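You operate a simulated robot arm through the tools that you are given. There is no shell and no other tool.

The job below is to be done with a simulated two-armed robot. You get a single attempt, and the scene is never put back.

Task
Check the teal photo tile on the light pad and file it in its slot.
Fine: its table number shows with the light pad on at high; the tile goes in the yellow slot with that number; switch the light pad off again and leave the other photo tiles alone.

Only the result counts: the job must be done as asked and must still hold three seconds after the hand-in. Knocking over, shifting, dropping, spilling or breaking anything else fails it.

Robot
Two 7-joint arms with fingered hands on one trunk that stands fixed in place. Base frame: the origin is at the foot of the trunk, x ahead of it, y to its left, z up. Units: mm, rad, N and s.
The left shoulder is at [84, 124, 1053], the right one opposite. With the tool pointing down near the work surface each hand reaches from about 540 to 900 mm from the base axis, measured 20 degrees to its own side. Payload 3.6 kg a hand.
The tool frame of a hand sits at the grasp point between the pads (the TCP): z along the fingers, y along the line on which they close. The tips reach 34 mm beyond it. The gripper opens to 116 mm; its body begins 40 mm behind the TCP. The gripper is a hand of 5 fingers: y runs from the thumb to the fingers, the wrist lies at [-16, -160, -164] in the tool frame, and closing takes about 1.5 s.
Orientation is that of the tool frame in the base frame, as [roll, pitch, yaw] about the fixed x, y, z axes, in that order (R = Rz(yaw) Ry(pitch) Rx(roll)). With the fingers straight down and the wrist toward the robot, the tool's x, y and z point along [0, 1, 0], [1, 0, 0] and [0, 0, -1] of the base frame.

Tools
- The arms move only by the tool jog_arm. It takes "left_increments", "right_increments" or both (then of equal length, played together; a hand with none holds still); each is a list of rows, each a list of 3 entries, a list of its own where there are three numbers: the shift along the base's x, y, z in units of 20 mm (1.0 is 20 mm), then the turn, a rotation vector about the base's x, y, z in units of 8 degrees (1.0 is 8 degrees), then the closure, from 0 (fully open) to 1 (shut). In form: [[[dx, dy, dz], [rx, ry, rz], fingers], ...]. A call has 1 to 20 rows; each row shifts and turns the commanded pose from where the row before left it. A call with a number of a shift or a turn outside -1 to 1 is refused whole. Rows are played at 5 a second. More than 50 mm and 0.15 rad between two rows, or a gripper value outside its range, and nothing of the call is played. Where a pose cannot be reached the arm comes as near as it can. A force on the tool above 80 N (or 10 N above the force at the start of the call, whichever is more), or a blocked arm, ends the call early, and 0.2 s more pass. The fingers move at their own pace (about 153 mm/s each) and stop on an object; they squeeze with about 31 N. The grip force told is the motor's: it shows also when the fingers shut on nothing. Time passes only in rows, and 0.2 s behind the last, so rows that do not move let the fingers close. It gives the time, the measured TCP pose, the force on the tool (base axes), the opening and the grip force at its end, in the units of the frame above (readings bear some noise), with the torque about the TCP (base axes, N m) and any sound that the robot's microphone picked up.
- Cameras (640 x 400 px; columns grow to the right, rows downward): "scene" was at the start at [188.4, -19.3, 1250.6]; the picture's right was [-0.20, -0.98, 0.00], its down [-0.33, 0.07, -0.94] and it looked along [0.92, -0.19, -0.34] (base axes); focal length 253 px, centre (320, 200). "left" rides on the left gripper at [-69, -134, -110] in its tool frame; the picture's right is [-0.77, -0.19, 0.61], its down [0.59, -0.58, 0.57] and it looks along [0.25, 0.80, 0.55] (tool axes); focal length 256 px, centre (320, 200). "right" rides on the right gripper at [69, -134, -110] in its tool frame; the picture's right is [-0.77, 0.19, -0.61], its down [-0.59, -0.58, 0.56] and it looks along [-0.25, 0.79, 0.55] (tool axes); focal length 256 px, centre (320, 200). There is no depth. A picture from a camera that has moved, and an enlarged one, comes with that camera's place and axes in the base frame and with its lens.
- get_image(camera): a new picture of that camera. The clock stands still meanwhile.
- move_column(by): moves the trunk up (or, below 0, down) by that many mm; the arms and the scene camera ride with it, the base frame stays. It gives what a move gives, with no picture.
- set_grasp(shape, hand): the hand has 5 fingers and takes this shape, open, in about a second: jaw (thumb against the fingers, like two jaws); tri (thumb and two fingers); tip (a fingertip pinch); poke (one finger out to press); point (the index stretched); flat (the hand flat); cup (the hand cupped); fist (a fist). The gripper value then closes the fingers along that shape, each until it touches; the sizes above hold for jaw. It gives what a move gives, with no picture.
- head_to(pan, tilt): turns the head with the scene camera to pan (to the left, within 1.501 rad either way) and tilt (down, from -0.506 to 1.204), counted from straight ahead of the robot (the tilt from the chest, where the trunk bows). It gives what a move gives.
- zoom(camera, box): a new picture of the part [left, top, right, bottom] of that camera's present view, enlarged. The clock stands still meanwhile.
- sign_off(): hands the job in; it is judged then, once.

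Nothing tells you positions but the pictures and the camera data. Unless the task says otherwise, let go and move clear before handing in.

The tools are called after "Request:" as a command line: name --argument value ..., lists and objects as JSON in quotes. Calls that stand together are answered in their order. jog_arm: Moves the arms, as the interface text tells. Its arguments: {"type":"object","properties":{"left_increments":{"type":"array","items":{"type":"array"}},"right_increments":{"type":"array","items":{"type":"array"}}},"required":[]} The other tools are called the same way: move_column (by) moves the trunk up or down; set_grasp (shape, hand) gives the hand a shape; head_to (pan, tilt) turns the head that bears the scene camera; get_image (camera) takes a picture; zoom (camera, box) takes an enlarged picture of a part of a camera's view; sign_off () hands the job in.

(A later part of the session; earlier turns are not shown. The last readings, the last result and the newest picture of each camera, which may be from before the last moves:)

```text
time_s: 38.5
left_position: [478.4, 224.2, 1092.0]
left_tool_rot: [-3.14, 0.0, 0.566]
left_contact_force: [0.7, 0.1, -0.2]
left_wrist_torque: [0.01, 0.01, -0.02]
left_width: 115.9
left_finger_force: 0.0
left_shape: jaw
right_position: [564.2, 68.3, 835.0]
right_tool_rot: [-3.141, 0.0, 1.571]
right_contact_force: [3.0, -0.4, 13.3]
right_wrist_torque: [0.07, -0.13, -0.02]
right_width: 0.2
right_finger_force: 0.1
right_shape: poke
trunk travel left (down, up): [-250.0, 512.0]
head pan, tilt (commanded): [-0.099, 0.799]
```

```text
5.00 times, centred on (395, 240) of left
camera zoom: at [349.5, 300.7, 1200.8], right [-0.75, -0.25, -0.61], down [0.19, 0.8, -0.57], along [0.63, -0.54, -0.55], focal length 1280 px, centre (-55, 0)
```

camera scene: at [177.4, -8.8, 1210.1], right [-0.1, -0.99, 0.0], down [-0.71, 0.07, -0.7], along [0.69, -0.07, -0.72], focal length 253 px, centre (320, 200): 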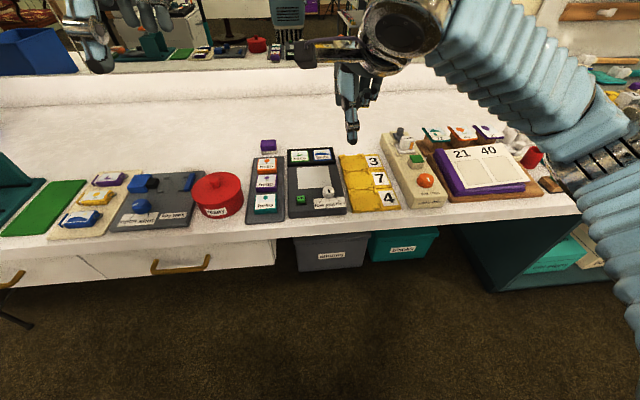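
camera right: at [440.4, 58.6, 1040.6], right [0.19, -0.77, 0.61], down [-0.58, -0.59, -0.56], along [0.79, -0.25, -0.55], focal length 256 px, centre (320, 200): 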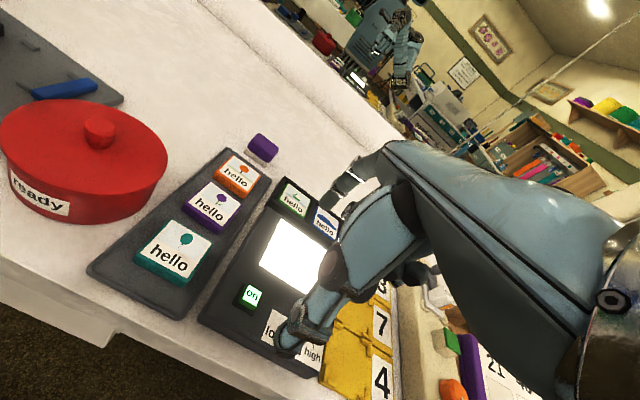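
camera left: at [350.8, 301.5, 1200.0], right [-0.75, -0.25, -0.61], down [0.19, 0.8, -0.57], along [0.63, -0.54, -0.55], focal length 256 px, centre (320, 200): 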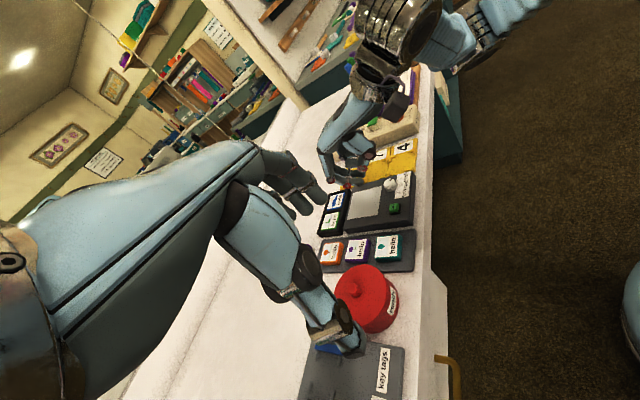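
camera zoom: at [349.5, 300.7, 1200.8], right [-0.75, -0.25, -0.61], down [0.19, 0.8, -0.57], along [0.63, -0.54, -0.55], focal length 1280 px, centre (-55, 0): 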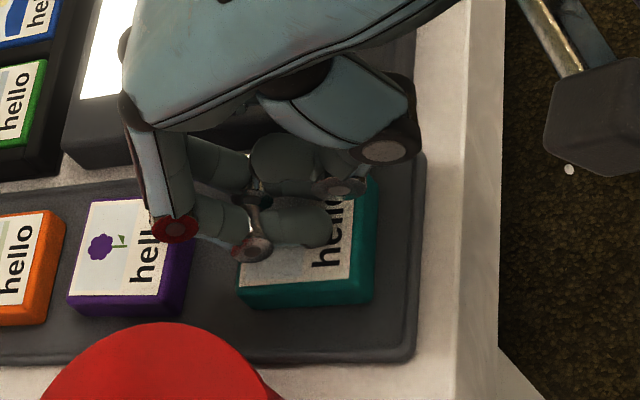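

The tile has now slid about 10 mm toward the robot, giving a gap of nearly 30 mm. I'll lift off, return to the tip pinch, and look again.

Request:
jog_arm --right_increments '[[[0, 0, 0.5], [0, 0, 0], 0], [[0, 0, 0.9], [0, 0, 0], 0], [[0, 0, 0.9], [0, 0, 0], 0]]'

Request:
set_grasp --shape "tip" --hand "right"

Request:
jog_arm --right_increments '[[[0.2, 0.3, 0], [0, 0, 0], 0.3], [[0, 0, 0], [0, 0, 0], 0.45], [[0, 0, 0], [0, 0, 0], 0.47], [[0, 0, 0], [0, 0, 0], 0.47]]'

Request:
zoom --camera "right" --box '[170, 130, 410, 340]'

Request:
zoom --camera "left" --box '[350, 200, 440, 280]'

```text
time_s: 39.3
left_position: [478.6, 224.0, 1088.9]
left_tool_rot: [-3.141, 0.002, 0.565]
left_contact_force: [-0.5, -0.3, 0.6]
left_wrist_torque: [-0.02, 0.0, -0.01]
left_width: 115.9
left_finger_force: 0.0
left_shape: jaw
right_position: [564.1, 69.5, 879.6]
right_tool_rot: [-3.138, 0.001, 1.571]
right_contact_force: [-0.6, -1.1, 0.6]
right_wrist_torque: [0.04, -0.01, 0.02]
right_width: 0.0
right_finger_force: 0.1
right_shape: poke
trunk travel left (down, up): [-250.0, 512.0]
head pan, tilt (commanded): [-0.099, 0.799]
```

```text
time_s: 40.2
left_position: [480.0, 224.5, 1089.3]
left_tool_rot: [-3.141, 0.003, 0.566]
left_contact_force: [0.2, -0.6, 0.2]
left_wrist_torque: [0.03, -0.05, 0.01]
left_width: 116.0
left_finger_force: 0.0
left_shape: jaw
right_position: [564.5, 68.8, 879.3]
right_tool_rot: [-3.141, 0.001, 1.571]
right_contact_force: [-0.3, -0.5, -0.1]
right_wrist_torque: [0.02, 0.0, 0.03]
right_width: 116.0
right_finger_force: 0.1
right_shape: tip
trunk travel left (down, up): [-250.0, 512.0]
head pan, tilt (commanded): [-0.099, 0.799]
```

```text
time_s: 41.2
left_position: [479.7, 225.1, 1091.3]
left_tool_rot: [3.141, 0.003, 0.566]
left_contact_force: [-0.3, 0.2, -0.7]
left_wrist_torque: [-0.02, 0.02, 0.0]
left_width: 115.9
left_finger_force: 0.0
left_shape: jaw
right_position: [569.2, 74.8, 879.0]
right_tool_rot: [-3.14, 0.0, 1.571]
right_contact_force: [-0.7, 0.3, -0.6]
right_wrist_torque: [-0.03, 0.02, 0.02]
right_width: 62.7
right_finger_force: 0.0
right_shape: tip
trunk travel left (down, up): [-250.0, 512.0]
head pan, tilt (commanded): [-0.099, 0.799]
```

```text
1.90 times, centred on (290, 235) of right
camera zoom: at [434.7, 142.8, 989.6], right [0.19, -0.77, 0.61], down [-0.58, -0.59, -0.56], along [0.79, -0.25, -0.55], focal length 488 px, centre (377, 133)
```

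zoom: 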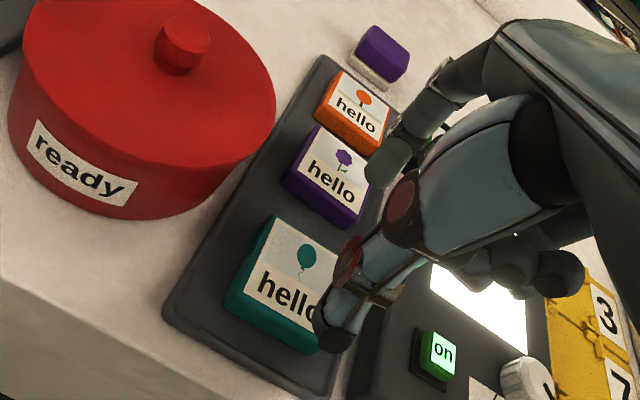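

```text
5.00 times, centred on (395, 240) of left
camera zoom: at [350.4, 300.9, 1200.4], right [-0.75, -0.25, -0.61], down [0.19, 0.8, -0.57], along [0.63, -0.54, -0.55], focal length 1280 px, centre (-55, 0)
```

zoom: 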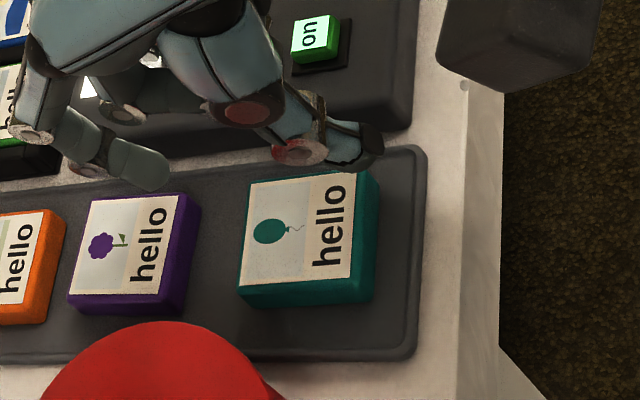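

The tile is now centred near (571, 75) with a comfortable gap. I'll align and lower to just above it for a side check of both fingertips.

Request:
jog_arm --right_increments '[[[0.08, 0, -0.9], [0, 0, 0], 0.47], [[0, 0, -0.9], [0, 0, 0], 0.47], [[0, 0, -0.1], [0, 0, 0], 0.47], [[0, 0, 0], [0, 0, 0], 0.47]]'

Request:
zoom --camera "left" --box '[360, 200, 430, 260]'

Request:
zoom --camera "right" --box '[190, 150, 370, 310]'

```text
time_s: 42.2
left_position: [479.4, 224.5, 1090.8]
left_tool_rot: [-3.141, 0.002, 0.565]
left_contact_force: [-0.2, -0.7, -0.3]
left_wrist_torque: [0.0, -0.01, -0.01]
left_width: 115.8
left_finger_force: 0.0
left_shape: jaw
right_position: [570.8, 72.6, 840.2]
right_tool_rot: [3.141, 0.002, 1.571]
right_contact_force: [-0.8, 0.5, 0.2]
right_wrist_torque: [-0.02, 0.01, -0.03]
right_width: 62.3
right_finger_force: 0.0
right_shape: tip
trunk travel left (down, up): [-250.0, 512.0]
head pan, tilt (commanded): [-0.099, 0.799]
```

```text
6.67 times, centred on (395, 230) of left
camera zoom: at [350.3, 300.9, 1200.4], right [-0.75, -0.25, -0.61], down [0.19, 0.8, -0.57], along [0.63, -0.54, -0.55], focal length 1707 px, centre (-180, 0)
```

zoom: 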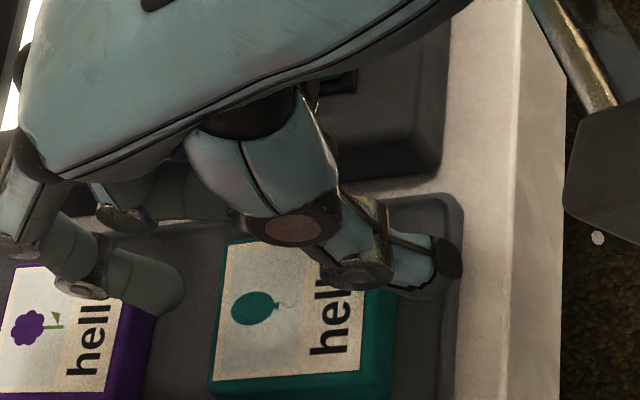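

```text
2.50 times, centred on (280, 230) of right
camera zoom: at [436.1, 141.8, 950.9], right [0.19, -0.77, 0.61], down [-0.58, -0.59, -0.56], along [0.79, -0.25, -0.55], focal length 640 px, centre (420, 125)
```

zoom: 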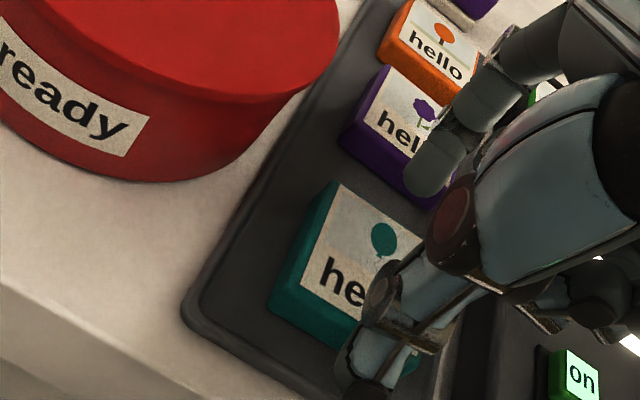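

The inner clearance to the teal tile is generous but the purple side is tighter, so I'll close slightly to about 55 mm and then descend in small steps.

Request:
jog_arm --right_increments '[[[-0.03, 0.08, 0], [0, 0, 0], 0.527], [[0, 0, 0], [0, 0, 0], 0.527], [[0, 0, -0.25], [0, 0, 0], 0.527], [[0, 0, -0.2], [0, 0, 0], 0.527], [[0, 0, 0], [0, 0, 0], 0.527]]'

Request:
zoom --camera "left" --box '[360, 200, 430, 260]'

Request:
zoom --camera "right" --box '[190, 150, 370, 310]'

```text
time_s: 43.4
left_position: [479.0, 224.7, 1089.5]
left_tool_rot: [3.142, 0.001, 0.567]
left_contact_force: [0.7, 0.3, 0.0]
left_wrist_torque: [-0.03, 0.01, 0.01]
left_width: 115.8
left_finger_force: 0.0
left_shape: jaw
right_position: [569.0, 75.5, 831.4]
right_tool_rot: [-3.14, 0.001, 1.569]
right_contact_force: [-0.9, 0.1, 0.3]
right_wrist_torque: [0.01, 0.02, 0.04]
right_width: 56.0
right_finger_force: 0.1
right_shape: tip
trunk travel left (down, up): [-250.0, 512.0]
head pan, tilt (commanded): [-0.099, 0.799]
```

```text
6.67 times, centred on (395, 230) of left
camera zoom: at [350.4, 300.9, 1200.4], right [-0.75, -0.25, -0.61], down [0.19, 0.8, -0.57], along [0.63, -0.54, -0.55], focal length 1707 px, centre (-180, 0)
```

zoom: 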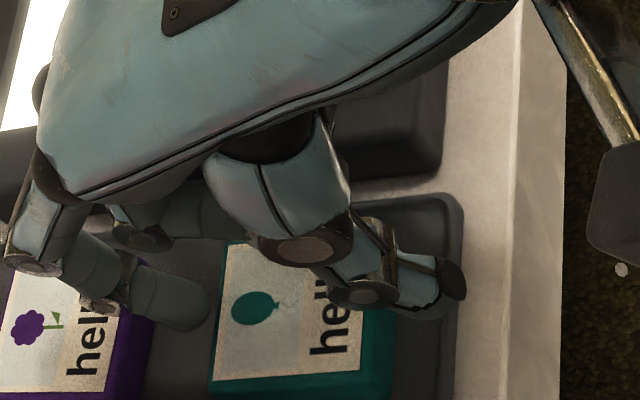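

```text
2.50 times, centred on (280, 230) of right
camera zoom: at [435.1, 143.3, 942.9], right [0.19, -0.77, 0.61], down [-0.58, -0.59, -0.56], along [0.79, -0.25, -0.55], focal length 640 px, centre (420, 125)
```

zoom: 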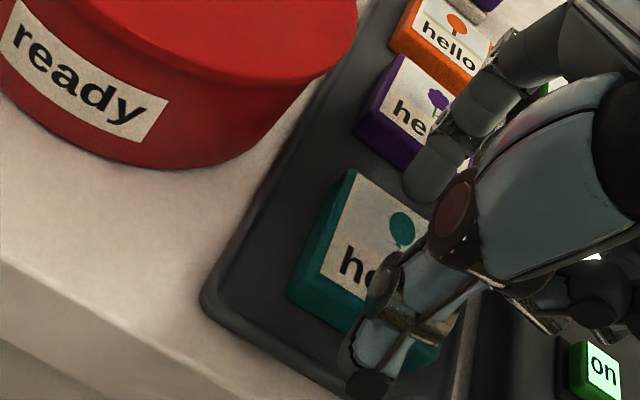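

The index tip has dropped into the gap beside the teal tile with no contact force. I'll lower 3 mm more and close gradually.

Request:
jog_arm --right_increments '[[[0, 0, -0.18], [0, 0, 0], 0.527], [[0, 0, 0], [0, 0, 0], 0.527]]'

Request:
jog_arm --right_increments '[[[0, 0, 0], [0, 0, 0], 0.57], [[0, 0, 0], [0, 0, 0], 0.6], [[0, 0, 0], [0, 0, 0], 0.62], [[0, 0, 0], [0, 0, 0], 0.62]]'

Request:
zoom --camera "left" --box '[360, 200, 430, 260]'

Request:
zoom --camera "right" --box '[190, 150, 370, 310]'

```text
time_s: 44.0
left_position: [479.5, 224.7, 1089.8]
left_tool_rot: [3.141, 0.003, 0.566]
left_contact_force: [-0.6, -0.8, -0.5]
left_wrist_torque: [0.0, 0.0, 0.0]
left_width: 115.9
left_finger_force: 0.0
left_shape: jaw
right_position: [570.0, 74.0, 829.2]
right_tool_rot: [-3.141, 0.003, 1.569]
right_contact_force: [-0.3, 0.6, 0.3]
right_wrist_torque: [-0.02, 0.0, -0.01]
right_width: 56.2
right_finger_force: 0.0
right_shape: tip
trunk travel left (down, up): [-250.0, 512.0]
head pan, tilt (commanded): [-0.099, 0.799]
```

```text
time_s: 45.0
left_position: [480.3, 223.6, 1090.1]
left_tool_rot: [3.141, 0.0, 0.565]
left_contact_force: [-0.5, -0.4, 0.3]
left_wrist_torque: [0.01, 0.01, 0.0]
left_width: 115.9
left_finger_force: 0.1
left_shape: jaw
right_position: [569.9, 73.3, 829.2]
right_tool_rot: [3.138, 0.002, 1.571]
right_contact_force: [-1.6, -0.1, 7.0]
right_wrist_torque: [-0.01, -0.16, 0.0]
right_width: 41.3
right_finger_force: 25.5
right_shape: tip
trunk travel left (down, up): [-250.0, 512.0]
head pan, tilt (commanded): [-0.099, 0.799]
```

```text
6.67 times, centred on (395, 230) of left
camera zoom: at [349.8, 300.8, 1200.7], right [-0.75, -0.25, -0.61], down [0.19, 0.8, -0.57], along [0.63, -0.54, -0.55], focal length 1707 px, centre (-180, 0)
```

zoom: 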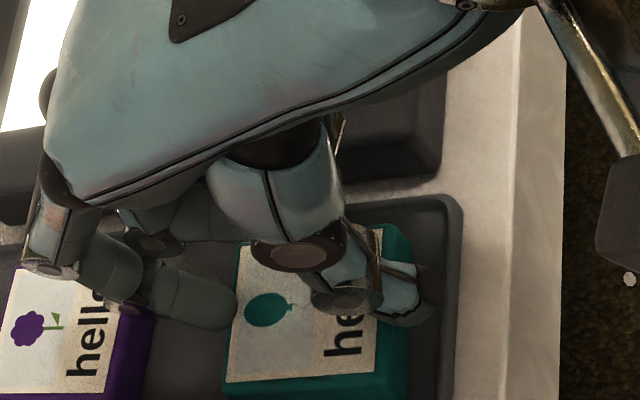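

```text
2.50 times, centred on (280, 230) of right
camera zoom: at [434.6, 143.0, 939.7], right [0.19, -0.77, 0.61], down [-0.58, -0.59, -0.56], along [0.8, -0.25, -0.55], focal length 640 px, centre (420, 125)
```

zoom: 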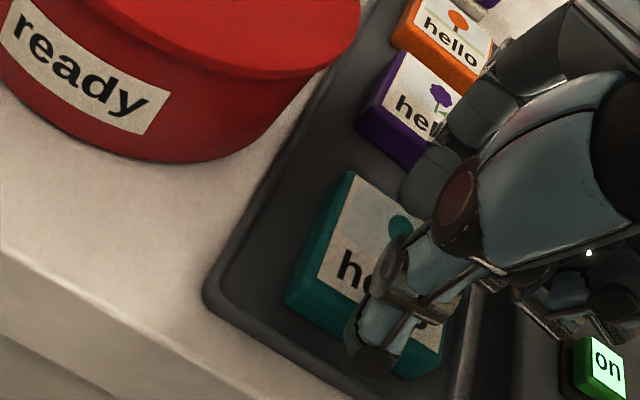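

Both fingers are holding the tile with about 25 N. I'll firm up the grip and lift by a few millimetres to test it.

Request:
jog_arm --right_increments '[[[0, 0, 0], [0, 0, 0], 0.68], [[0, 0, 0], [0, 0, 0], 0.7], [[0, 0, 0.15], [0, 0, 0], 0.7], [[0, 0, 0.2], [0, 0, 0], 0.7], [[0, 0, 0.25], [0, 0, 0], 0.7], [[0, 0, 0], [0, 0, 0], 0.7]]'

Request:
zoom --camera "left" --box '[350, 200, 440, 280]'

Request:
zoom --camera "right" --box '[190, 150, 370, 310]'

```text
time_s: 46.4
left_position: [481.5, 224.9, 1088.2]
left_tool_rot: [3.142, 0.002, 0.565]
left_contact_force: [-0.5, -1.0, 0.5]
left_wrist_torque: [0.01, 0.0, -0.03]
left_width: 116.1
left_finger_force: 0.0
left_shape: jaw
right_position: [576.5, 66.1, 838.7]
right_tool_rot: [3.136, 0.024, 1.558]
right_contact_force: [12.0, 3.7, 6.0]
right_wrist_torque: [0.14, -0.45, 0.07]
right_width: 17.1
right_finger_force: 31.1
right_shape: tip
trunk travel left (down, up): [-250.0, 512.0]
head pan, tilt (commanded): [-0.099, 0.799]
```

```text
5.00 times, centred on (395, 240) of left
camera zoom: at [352.2, 301.5, 1200.1], right [-0.75, -0.26, -0.61], down [0.19, 0.8, -0.57], along [0.63, -0.54, -0.55], focal length 1280 px, centre (-55, 0)
```

zoom: 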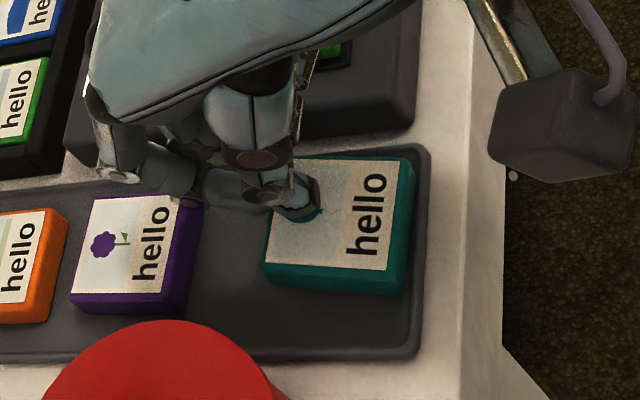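

```text
2.50 times, centred on (280, 230) of right
camera zoom: at [442.1, 138.8, 946.9], right [0.17, -0.76, 0.63], down [-0.58, -0.6, -0.55], along [0.8, -0.27, -0.54], focal length 640 px, centre (420, 125)
```

zoom: 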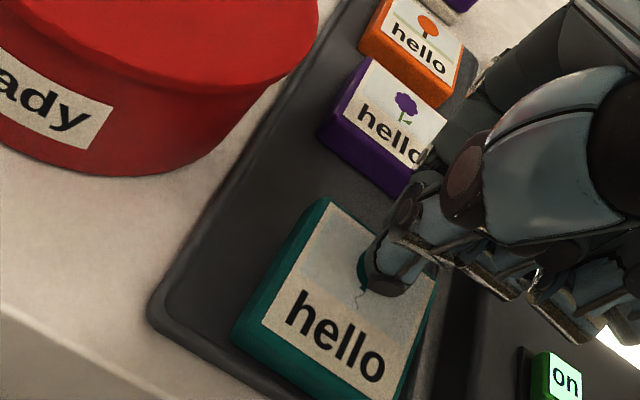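

The tile slipped: the thumb rode up over its near edge and the tile slid against the tray's near rim. The purple tile looks undisturbed, so I'll ease the fingers open, lift straight up, and rethink the grip.

Request:
jog_arm --right_increments '[[[0, 0, 0.1], [0, 0, 0], 0.8], [[0, 0, 0.2], [0, 0, 0], 0.76], [[0, 0, 0.3], [0, 0, 0], 0.74], [[0, 0, 0.5], [0, 0, 0], 0.72], [[0, 0, 0.9], [0, 0, 0], 0.7], [[0, 0, 0.9], [0, 0, 0], 0.6], [[0, 0, 0.5], [0, 0, 0], 0.5]]'

Request:
zoom --camera "left" --box '[350, 200, 440, 280]'

Request:
zoom --camera "right" --box '[170, 130, 410, 340]'

```text
time_s: 48.0
left_position: [479.3, 223.5, 1089.4]
left_tool_rot: [-3.139, 0.001, 0.566]
left_contact_force: [0.6, -0.9, -0.5]
left_wrist_torque: [-0.04, -0.03, 0.0]
left_width: 116.0
left_finger_force: 0.0
left_shape: jaw
right_position: [578.8, 57.9, 903.2]
right_tool_rot: [3.13, 0.042, 1.546]
right_contact_force: [0.9, -0.5, 0.1]
right_wrist_torque: [0.0, -0.01, 0.03]
right_width: 57.1
right_finger_force: 0.1
right_shape: tip
trunk travel left (down, up): [-250.0, 512.0]
head pan, tilt (commanded): [-0.099, 0.799]
```

```text
5.00 times, centred on (395, 240) of left
camera zoom: at [350.4, 301.1, 1200.4], right [-0.75, -0.25, -0.61], down [0.19, 0.8, -0.57], along [0.63, -0.54, -0.55], focal length 1280 px, centre (-55, 0)
```

zoom: 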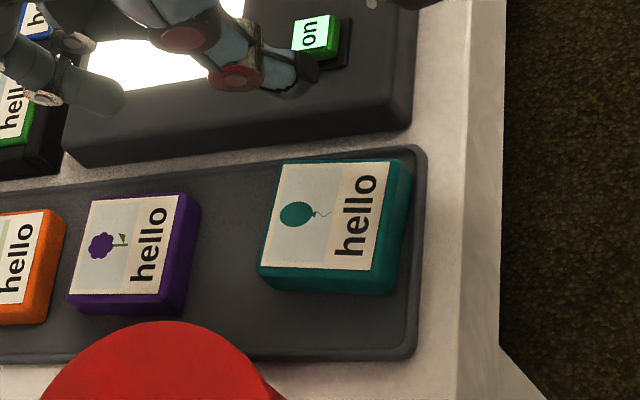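

```text
1.90 times, centred on (290, 235) of right
camera zoom: at [445.3, 134.4, 1009.8], right [0.16, -0.75, 0.64], down [-0.59, -0.6, -0.55], along [0.79, -0.29, -0.54], focal length 488 px, centre (377, 133)
```

zoom: 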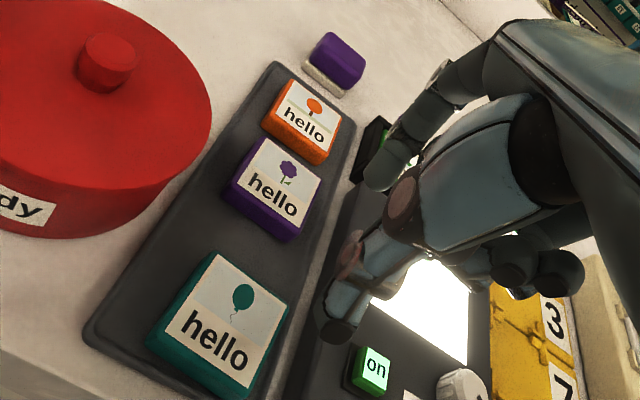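

The purple tile is where it was; the teal tile is now near (562, 70) against the tray's near rim, flat and slightly rotated. I'll re-level the hand and examine the "tri" and "jaw" finger geometry in the air before trying another grip.

Request:
jog_arm --right_increments '[[[0, 0.4, 0.5], [0.3, 0.08, 0.18], 0.5], [[0, 0, 0], [0, 0, 0], 0.5]]'

Request:
set_grasp --shape "tri" --hand "right"

Request:
jog_arm --right_increments '[[[0, 0, 0], [0, 0, 0], 0.5], [[0, 0, 0], [0, 0, 0], 0.53], [[0, 0, 0], [0, 0, 0], 0.53], [[0, 0, 0], [0, 0, 0], 0.53]]'

Request:
zoom --camera "left" --box '[330, 150, 450, 260]'

Request:
zoom --camera "right" --box '[230, 120, 470, 330]'

```text
time_s: 48.6
left_position: [480.5, 224.2, 1089.8]
left_tool_rot: [3.141, 0.001, 0.564]
left_contact_force: [0.8, -0.3, -0.5]
left_wrist_torque: [-0.02, 0.01, 0.01]
left_width: 115.8
left_finger_force: 0.0
left_shape: jaw
right_position: [578.4, 69.5, 914.9]
right_tool_rot: [-3.14, -0.007, 1.572]
right_contact_force: [0.2, -0.7, -0.7]
right_wrist_torque: [-0.01, -0.02, 0.03]
right_width: 57.4
right_finger_force: 0.1
right_shape: tip
trunk travel left (down, up): [-250.0, 512.0]
head pan, tilt (commanded): [-0.099, 0.799]
```

```text
time_s: 49.5
left_position: [480.1, 224.3, 1089.2]
left_tool_rot: [-3.141, 0.002, 0.566]
left_contact_force: [0.0, -0.5, -0.5]
left_wrist_torque: [-0.01, -0.01, 0.04]
left_width: 115.9
left_finger_force: 0.1
left_shape: jaw
right_position: [579.0, 68.2, 916.0]
right_tool_rot: [-3.141, -0.009, 1.568]
right_contact_force: [-0.2, -0.3, -0.5]
right_wrist_torque: [0.0, 0.0, -0.04]
right_width: 116.0
right_finger_force: 0.1
right_shape: tri
trunk travel left (down, up): [-250.0, 512.0]
head pan, tilt (commanded): [-0.099, 0.799]
```

```text
time_s: 50.5
left_position: [480.5, 225.1, 1089.5]
left_tool_rot: [3.141, 0.002, 0.565]
left_contact_force: [-0.1, 0.3, 0.2]
left_wrist_torque: [0.03, 0.01, -0.02]
left_width: 115.9
left_finger_force: 0.0
left_shape: jaw
right_position: [577.8, 68.5, 916.1]
right_tool_rot: [3.141, -0.012, 1.569]
right_contact_force: [0.0, 0.8, -0.3]
right_wrist_torque: [0.0, -0.03, -0.02]
right_width: 55.1
right_finger_force: 0.1
right_shape: tri
trunk travel left (down, up): [-250.0, 512.0]
head pan, tilt (commanded): [-0.099, 0.799]
```

```text
3.64 times, centred on (390, 205) of left
camera zoom: at [350.4, 301.0, 1200.3], right [-0.75, -0.25, -0.61], down [0.19, 0.8, -0.57], along [0.63, -0.54, -0.55], focal length 931 px, centre (66, 182)
```

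zoom: 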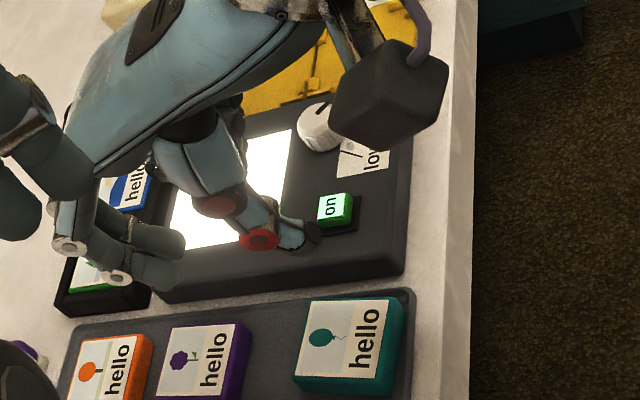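

```text
1.90 times, centred on (350, 225) of right
camera zoom: at [444.2, 135.4, 1027.4], right [0.19, -0.78, 0.6], down [-0.58, -0.58, -0.57], along [0.79, -0.24, -0.56], focal length 488 px, centre (263, 152)
```

zoom: 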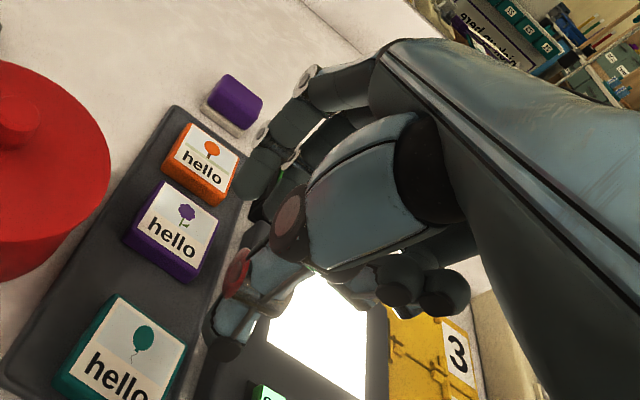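

Both shapes show the thumb's last link leaning outward at wide openings, which explains the slip. I'll bring the left-hand camera round to a proper side view (looking along -y) so I can see fingertip angles and contacts accurately.

Request:
jog_arm --left_increments '[[[0.83, 0.04, -0.7], [0, 0, -0.89], 0.3], [[0.83, 0.04, -0.7], [0, 0, -0.89], 0.6], [[0.83, 0.04, -0.7], [0, 0, -0.89], 0.9], [[0.83, 0.04, -0.7], [0, 0, -0.89], 1], [[0.83, 0.04, -0.7], [0, 0, -0.89], 1], [[0.83, 0.04, -0.7], [0, 0, -0.89], 1], [[0.83, 0.04, -0.7], [0, 0, -0.89], 1], [[0, 0, 0], [0, 0, 0], 1]]'

Request:
get_image --camera "left"

```text
time_s: 52.3
left_position: [598.2, 233.6, 988.9]
left_tool_rot: [-3.141, 0.0, -0.302]
left_contact_force: [-0.2, 0.1, 0.0]
left_wrist_torque: [0.02, -0.02, 0.01]
left_width: 0.0
left_finger_force: 0.0
left_shape: jaw
right_position: [582.2, 67.8, 916.3]
right_tool_rot: [-3.141, -0.01, 1.57]
right_contact_force: [-1.0, 0.0, -0.8]
right_wrist_torque: [0.0, 0.04, -0.02]
right_width: 55.0
right_finger_force: 0.0
right_shape: tri
trunk travel left (down, up): [-250.0, 512.0]
head pan, tilt (commanded): [-0.099, 0.799]
```

```text
taken
camera left: at [573.7, 382.5, 1099.5], right [-0.68, 0.41, -0.61], down [0.73, 0.37, -0.57], along [0.0, -0.83, -0.55], focal length 256 px, centre (320, 200)
```

left: 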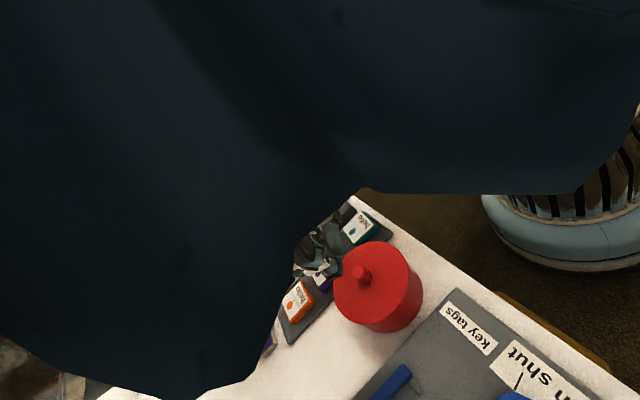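

Request:
get_image --camera "scene"

Request:
jog_arm --left_increments '[[[0, 0, 0], [0, 0, 0], 0.5], [[0, 0, 0], [0, 0, 0], 0], [[0, 0, 0], [0, 0, 0], 0], [[0, 0, 0], [0, 0, 0], 0]]'

Request:
get_image --camera "left"

```text
taken
camera scene: at [182.6, -7.2, 1209.9], right [-0.1, -1.0, 0.0], down [-0.72, 0.07, -0.69], along [0.69, -0.07, -0.72], focal length 253 px, centre (320, 200)
```

scene: 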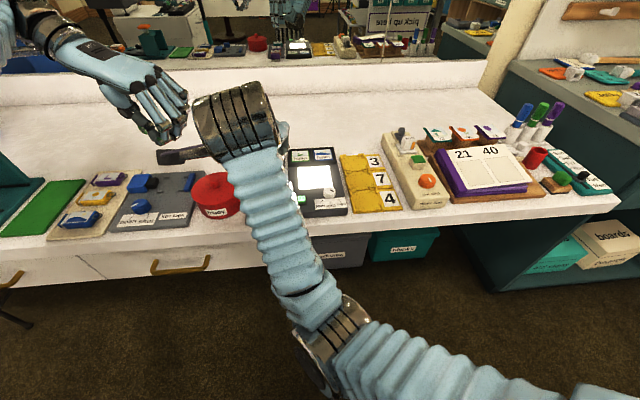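

```text
time_s: 53.3
left_position: [597.1, 231.5, 990.1]
left_tool_rot: [3.141, 0.002, -0.303]
left_contact_force: [-0.1, 0.1, -0.1]
left_wrist_torque: [0.01, -0.01, 0.01]
left_width: 115.9
left_finger_force: 0.1
left_shape: jaw
right_position: [579.1, 68.0, 914.4]
right_tool_rot: [-3.138, -0.008, 1.571]
right_contact_force: [0.8, -0.3, 0.4]
right_wrist_torque: [0.02, -0.01, -0.05]
right_width: 54.8
right_finger_force: 0.1
right_shape: tri
trunk travel left (down, up): [-250.0, 512.0]
head pan, tilt (commanded): [-0.099, 0.799]
```

```text
taken
camera left: at [572.0, 380.6, 1099.6], right [-0.68, 0.41, -0.61], down [0.73, 0.38, -0.57], along [0.0, -0.83, -0.55], focal length 256 px, centre (320, 200)
```

left: 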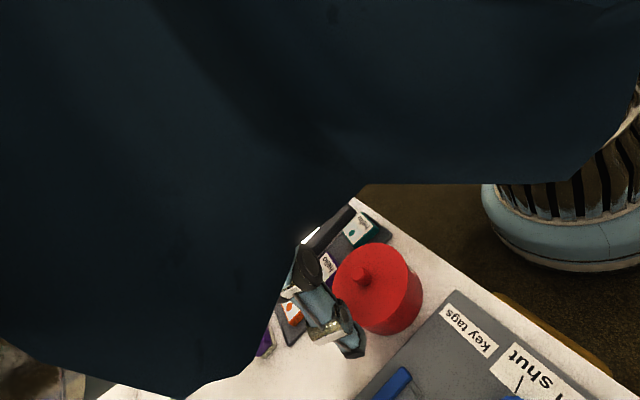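

The left forearm blocks that view, so I'll rotate back and instead bring the left camera closer and lower at the earlier angle.

Request:
jog_arm --left_increments '[[[-0.34, -0.25, -0.3], [0, 0, 0.85], 0], [[-0.34, -0.25, -0.3], [0, 0, 0.85], 0], [[-0.34, -0.25, -0.3], [0, 0, 0.85], 0], [[-0.34, -0.25, -0.3], [0, 0, 0.85], 0], [[-0.34, -0.25, -0.3], [0, 0, 0.85], 0], [[-0.34, -0.25, -0.3], [0, 0, 0.85], 0], [[-0.34, -0.25, -0.3], [0, 0, 0.5], 0], [[0, 0, 0], [0, 0, 0], 0]]'

Request:
get_image --camera "left"

```text
time_s: 55.1
left_position: [546.6, 195.1, 949.0]
left_tool_rot: [-3.141, 0.002, 0.478]
left_contact_force: [0.1, 0.3, -0.3]
left_wrist_torque: [0.0, -0.02, -0.01]
left_width: 115.9
left_finger_force: 0.0
left_shape: jaw
right_position: [577.9, 67.6, 915.1]
right_tool_rot: [-3.14, -0.012, 1.572]
right_contact_force: [-0.3, -0.5, -0.1]
right_wrist_torque: [0.02, -0.01, 0.01]
right_width: 54.9
right_finger_force: 0.1
right_shape: tri
trunk travel left (down, up): [-250.0, 512.0]
head pan, tilt (commanded): [-0.099, 0.799]
```

```text
taken
camera left: at [424.2, 283.0, 1060.1], right [-0.77, -0.19, -0.61], down [0.26, 0.78, -0.57], along [0.59, -0.59, -0.55], focal length 256 px, centre (320, 200)
```

left: 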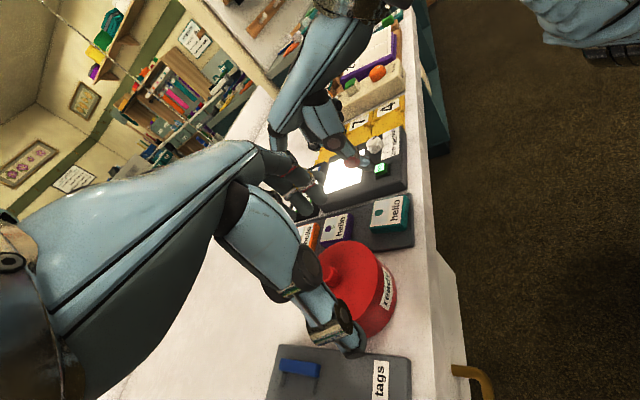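

Request:
zoom --camera "left" --box '[270, 90, 430, 260]'

Request:
set_grasp --shape "jaw" --hand "right"

Request:
jog_arm --right_increments '[[[0, 0, 0], [0, 0, 0], 0.5], [[0, 0, 0], [0, 0, 0], 0.53], [[0, 0, 0], [0, 0, 0], 0.53], [[0, 0, 0], [0, 0, 0], 0.53]]'

Request:
zoom --camera "left" --box '[270, 90, 430, 260]'

```text
2.35 times, centred on (350, 175) of left
camera zoom: at [424.2, 283.0, 1060.1], right [-0.77, -0.19, -0.61], down [0.26, 0.78, -0.57], along [0.59, -0.59, -0.55], focal length 602 px, centre (249, 259)
```

zoom: 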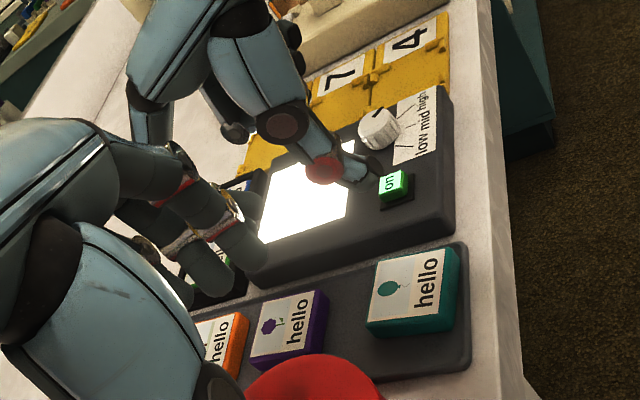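

```text
time_s: 56.0
left_position: [546.2, 194.6, 948.3]
left_tool_rot: [3.142, 0.001, 0.478]
left_contact_force: [0.5, 0.6, -0.3]
left_wrist_torque: [0.02, 0.0, -0.01]
left_width: 116.1
left_finger_force: 0.1
left_shape: jaw
right_position: [578.3, 67.9, 915.1]
right_tool_rot: [-3.142, -0.01, 1.568]
right_contact_force: [0.1, -1.1, -0.5]
right_wrist_torque: [-0.03, -0.01, 0.01]
right_width: 116.2
right_finger_force: 0.2
right_shape: jaw
trunk travel left (down, up): [-250.0, 512.0]
head pan, tilt (commanded): [-0.099, 0.799]
```

```text
time_s: 57.0
left_position: [546.6, 195.5, 948.5]
left_tool_rot: [-3.14, 0.003, 0.479]
left_contact_force: [0.7, 0.2, 0.4]
left_wrist_torque: [0.01, 0.0, -0.01]
left_width: 115.9
left_finger_force: 0.1
left_shape: jaw
right_position: [578.4, 67.5, 915.2]
right_tool_rot: [-3.141, -0.009, 1.569]
right_contact_force: [0.7, -0.3, -0.4]
right_wrist_torque: [-0.01, -0.01, -0.02]
right_width: 55.1
right_finger_force: 0.0
right_shape: jaw
trunk travel left (down, up): [-250.0, 512.0]
head pan, tilt (commanded): [-0.099, 0.799]
```

```text
2.35 times, centred on (350, 175) of left
camera zoom: at [424.4, 283.1, 1060.0], right [-0.77, -0.19, -0.61], down [0.26, 0.78, -0.57], along [0.58, -0.59, -0.55], focal length 602 px, centre (249, 259)
```

zoom: 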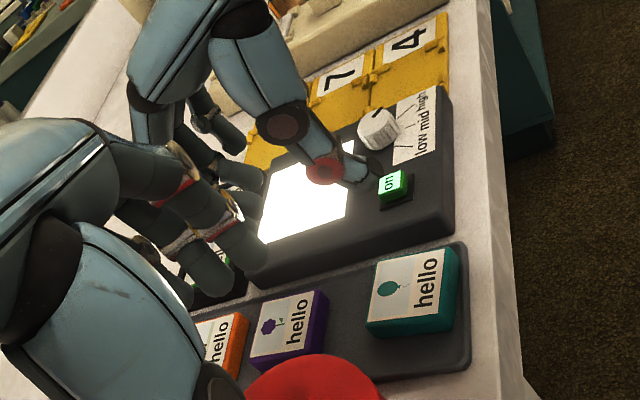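

Request:
set_grasp --shape "fist" --hand "left"

Request:
zoom --camera "left" --box '[250, 70, 430, 260]'

Request:
jog_arm --right_increments '[[[0, 0, 0], [0, 0, 0], 0.64], [[0, 0, 0], [0, 0, 0], 0.64], [[0, 0, 0], [0, 0, 0], 0.64]]'

Request:
zoom --camera "left" --box '[250, 70, 430, 260]'

```text
time_s: 57.9
left_position: [545.3, 195.6, 949.3]
left_tool_rot: [3.139, 0.003, 0.479]
left_contact_force: [0.0, 0.3, -0.6]
left_wrist_torque: [-0.03, 0.01, -0.02]
left_width: 0.0
left_finger_force: 0.1
left_shape: fist
right_position: [578.8, 69.1, 915.7]
right_tool_rot: [-3.14, -0.011, 1.569]
right_contact_force: [0.7, -0.5, -0.2]
right_wrist_torque: [-0.03, -0.01, 0.03]
right_width: 55.0
right_finger_force: 0.1
right_shape: jaw
trunk travel left (down, up): [-250.0, 512.0]
head pan, tilt (commanded): [-0.099, 0.799]
```

```text
2.11 times, centred on (340, 165) of left
camera zoom: at [424.4, 283.1, 1060.1], right [-0.77, -0.19, -0.61], down [0.26, 0.78, -0.57], along [0.58, -0.59, -0.55], focal length 539 px, centre (278, 274)
```

zoom: 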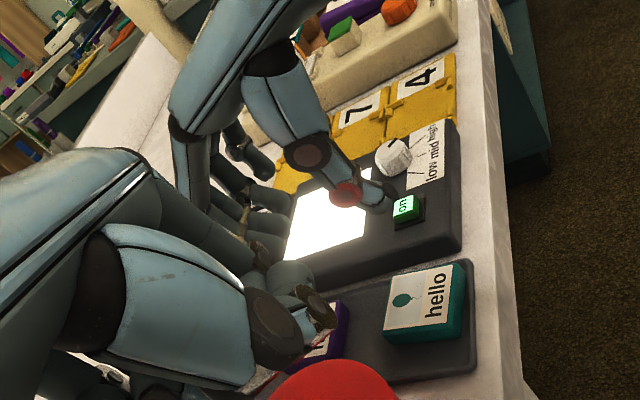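

```text
time_s: 58.7
left_position: [546.9, 194.7, 948.7]
left_tool_rot: [3.14, 0.002, 0.478]
left_contact_force: [-0.1, 1.0, 0.5]
left_wrist_torque: [0.01, -0.02, -0.02]
left_width: 0.1
left_finger_force: 0.0
left_shape: fist
right_position: [578.9, 67.4, 915.9]
right_tool_rot: [-3.14, -0.01, 1.569]
right_contact_force: [-0.4, 0.5, -0.7]
right_wrist_torque: [0.01, 0.02, 0.0]
right_width: 42.1
right_finger_force: 0.1
right_shape: jaw
trunk travel left (down, up): [-250.0, 512.0]
head pan, tilt (commanded): [-0.099, 0.799]
```

```text
2.11 times, centred on (340, 165) of left
camera zoom: at [424.4, 283.1, 1060.0], right [-0.77, -0.19, -0.61], down [0.26, 0.78, -0.57], along [0.58, -0.59, -0.55], focal length 539 px, centre (278, 274)
```

zoom: 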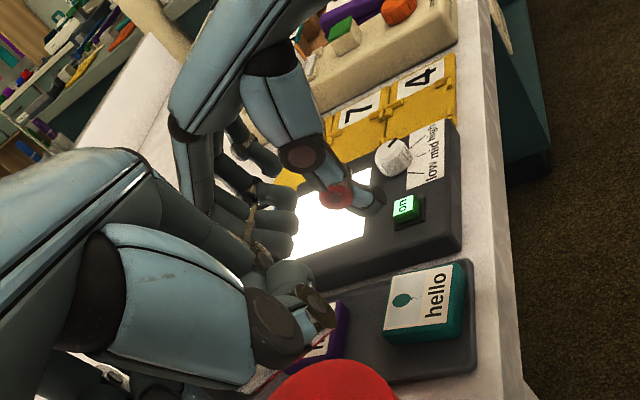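

Request:
zoom --camera "right" --box '[250, 180, 410, 340]'

Request:
zoom --camera "left" --box '[310, 100, 380, 170]'

```text
2.50 times, centred on (330, 260) of right
camera zoom: at [444.1, 135.4, 1026.7], right [0.19, -0.78, 0.6], down [-0.58, -0.58, -0.57], along [0.79, -0.24, -0.56], focal length 640 px, centre (295, 50)
```

zoom: 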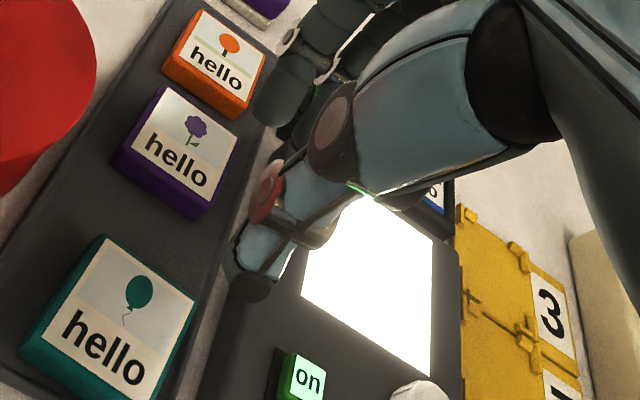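

```text
5.71 times, centred on (345, 135) of left
camera zoom: at [424.4, 283.1, 1060.0], right [-0.77, -0.19, -0.61], down [0.26, 0.78, -0.57], along [0.58, -0.59, -0.55], focal length 1463 px, centre (177, 571)
```

zoom: 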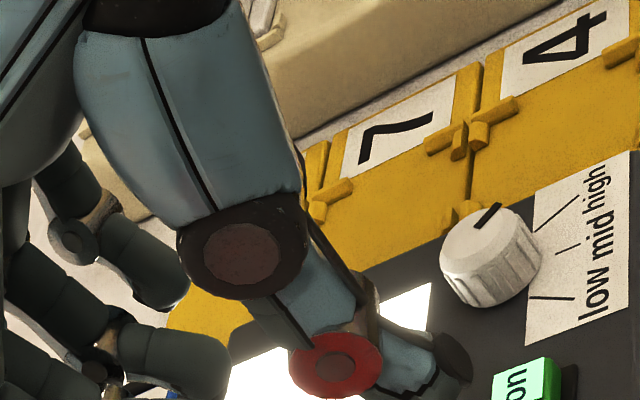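

The geometry shows the thumb's last link leans about 45° outward whatever the opening, so it can't bear on the tile's near face with the hand upright. I'll look closely at the tray rim, the table edge and the tile to judge other options.

Request:
zoom --camera "left" --box '[350, 180, 440, 260]'

Request:
zoom --camera "right" --box '[180, 230, 340, 390]'

```text
5.00 times, centred on (395, 220) of left
camera zoom: at [424.4, 283.1, 1060.0], right [-0.77, -0.19, -0.61], down [0.26, 0.78, -0.57], along [0.58, -0.59, -0.55], focal length 1280 px, centre (-55, 100)
```

zoom: 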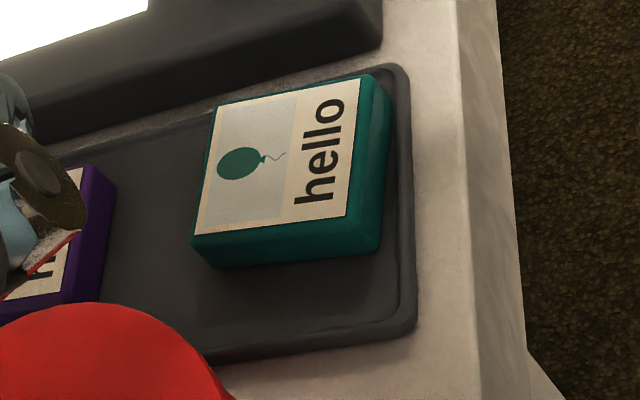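

```text
2.50 times, centred on (260, 310) of right
camera zoom: at [444.1, 135.4, 1026.7], right [0.19, -0.78, 0.6], down [-0.58, -0.58, -0.57], along [0.79, -0.24, -0.56], focal length 640 px, centre (470, -75)
```

zoom: 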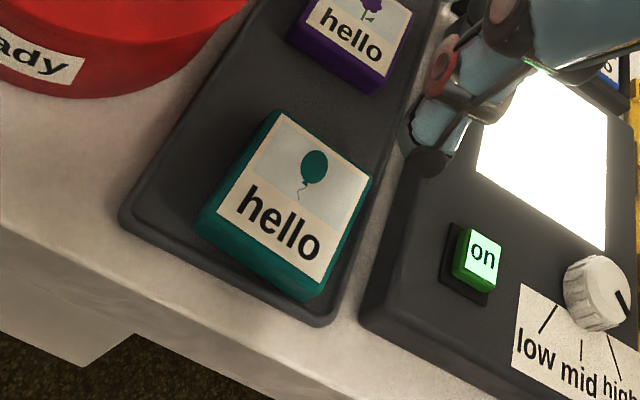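

The tile sits flat in the tray's near-right corner. Because the one-hand pinch can't hold its flat sides, I'm considering holding the tile between two straight index fingers, one from each hand, so I'll raise the right hand and inspect the "point" shape.

Request:
jog_arm --right_increments '[[[0, 0, 1], [0, 0, 0], 0.4], [[0, 0, 1], [0, 0, 0], 0.2], [[0, 0, 1], [0, 0, 0], 0], [[0, 0, 0.5], [0, 0, 0], 0]]'

Request:
set_grasp --shape "point" --hand "right"

Request:
get_image --camera "left"

Request:
get_image --camera "right"

Request:
get_image --camera "scene"

```text
time_s: 59.7
left_position: [547.4, 195.5, 948.8]
left_tool_rot: [-3.139, 0.001, 0.479]
left_contact_force: [-0.1, 0.5, 0.4]
left_wrist_torque: [-0.01, 0.02, 0.03]
left_width: 0.2
left_finger_force: 0.1
left_shape: fist
right_position: [574.4, 75.4, 985.8]
right_tool_rot: [-3.133, -0.023, 1.581]
right_contact_force: [0.4, -0.4, -0.8]
right_wrist_torque: [0.03, 0.0, -0.01]
right_width: 115.7
right_finger_force: 0.0
right_shape: jaw
trunk travel left (down, up): [-250.0, 512.0]
head pan, tilt (commanded): [-0.099, 0.799]
```

```text
time_s: 60.6
left_position: [546.7, 195.0, 949.0]
left_tool_rot: [-3.141, 0.003, 0.478]
left_contact_force: [-0.4, 0.2, 1.1]
left_wrist_torque: [-0.01, -0.01, 0.02]
left_width: 0.2
left_finger_force: 0.0
left_shape: fist
right_position: [576.4, 74.3, 986.8]
right_tool_rot: [-3.137, -0.03, 1.579]
right_contact_force: [0.4, 0.0, -0.3]
right_wrist_torque: [-0.02, -0.02, 0.01]
right_width: 107.8
right_finger_force: 0.0
right_shape: point
trunk travel left (down, up): [-250.0, 512.0]
head pan, tilt (commanded): [-0.099, 0.799]
```

```text
taken
camera left: at [424.5, 283.1, 1060.0], right [-0.77, -0.19, -0.61], down [0.26, 0.78, -0.57], along [0.58, -0.59, -0.55], focal length 256 px, centre (320, 200)
```

left: 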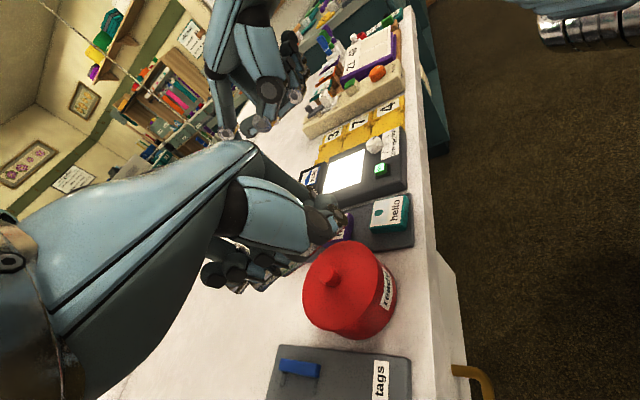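

```text
taken
camera right: at [441.6, 138.5, 1101.4], right [0.2, -0.79, 0.59], down [-0.57, -0.58, -0.58], along [0.79, -0.22, -0.56], focal length 256 px, centre (320, 200)
```

right: 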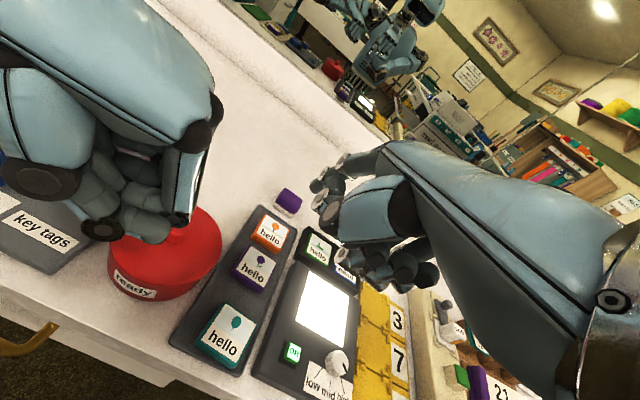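

```text
taken
camera scene: at [177.6, -8.0, 1210.1], right [-0.1, -0.99, 0.0], down [-0.71, 0.07, -0.7], along [0.69, -0.07, -0.72], focal length 253 px, centre (320, 200)
```

scene: 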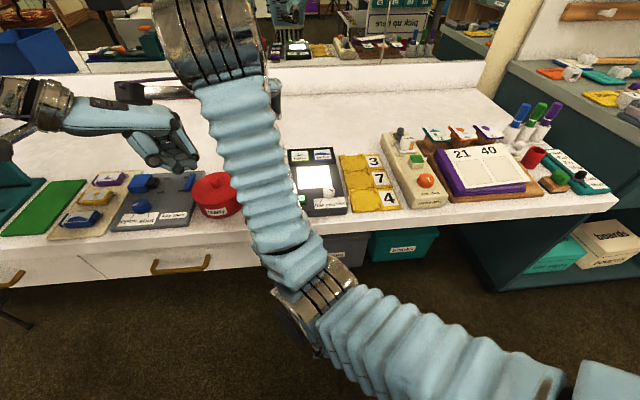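

Request:
zoom --camera "left" --box '[190, 0, 340, 160]'

Request:
zoom --camera "right" --box '[280, 110, 460, 300]'

```text
2.50 times, centred on (265, 80) of left
camera zoom: at [424.5, 283.1, 1060.0], right [-0.77, -0.19, -0.61], down [0.26, 0.78, -0.57], along [0.58, -0.59, -0.55], focal length 640 px, centre (458, 500)
```

zoom: 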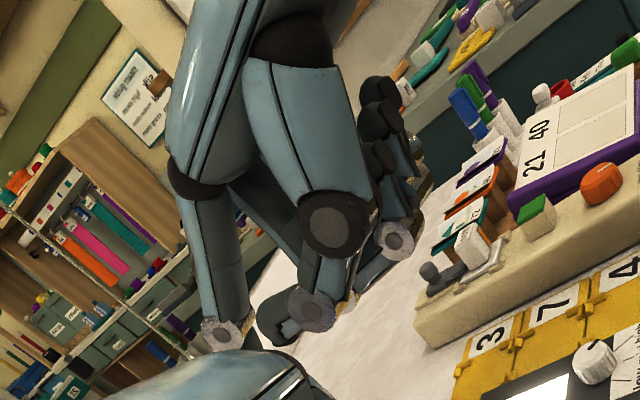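

```text
2.11 times, centred on (370, 205) of right
camera zoom: at [441.6, 138.5, 1101.4], right [0.2, -0.79, 0.59], down [-0.57, -0.58, -0.58], along [0.79, -0.22, -0.56], focal length 539 px, centre (215, 190)
```

zoom: 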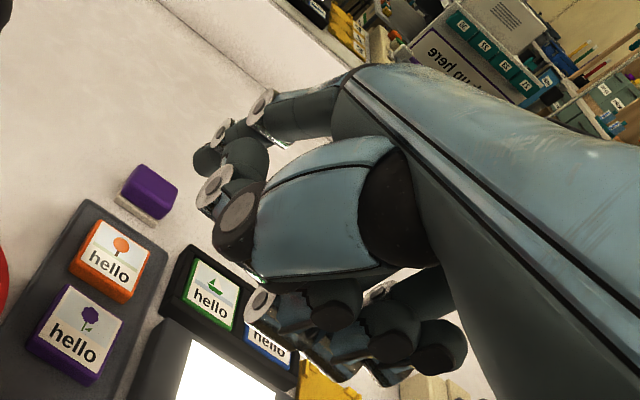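

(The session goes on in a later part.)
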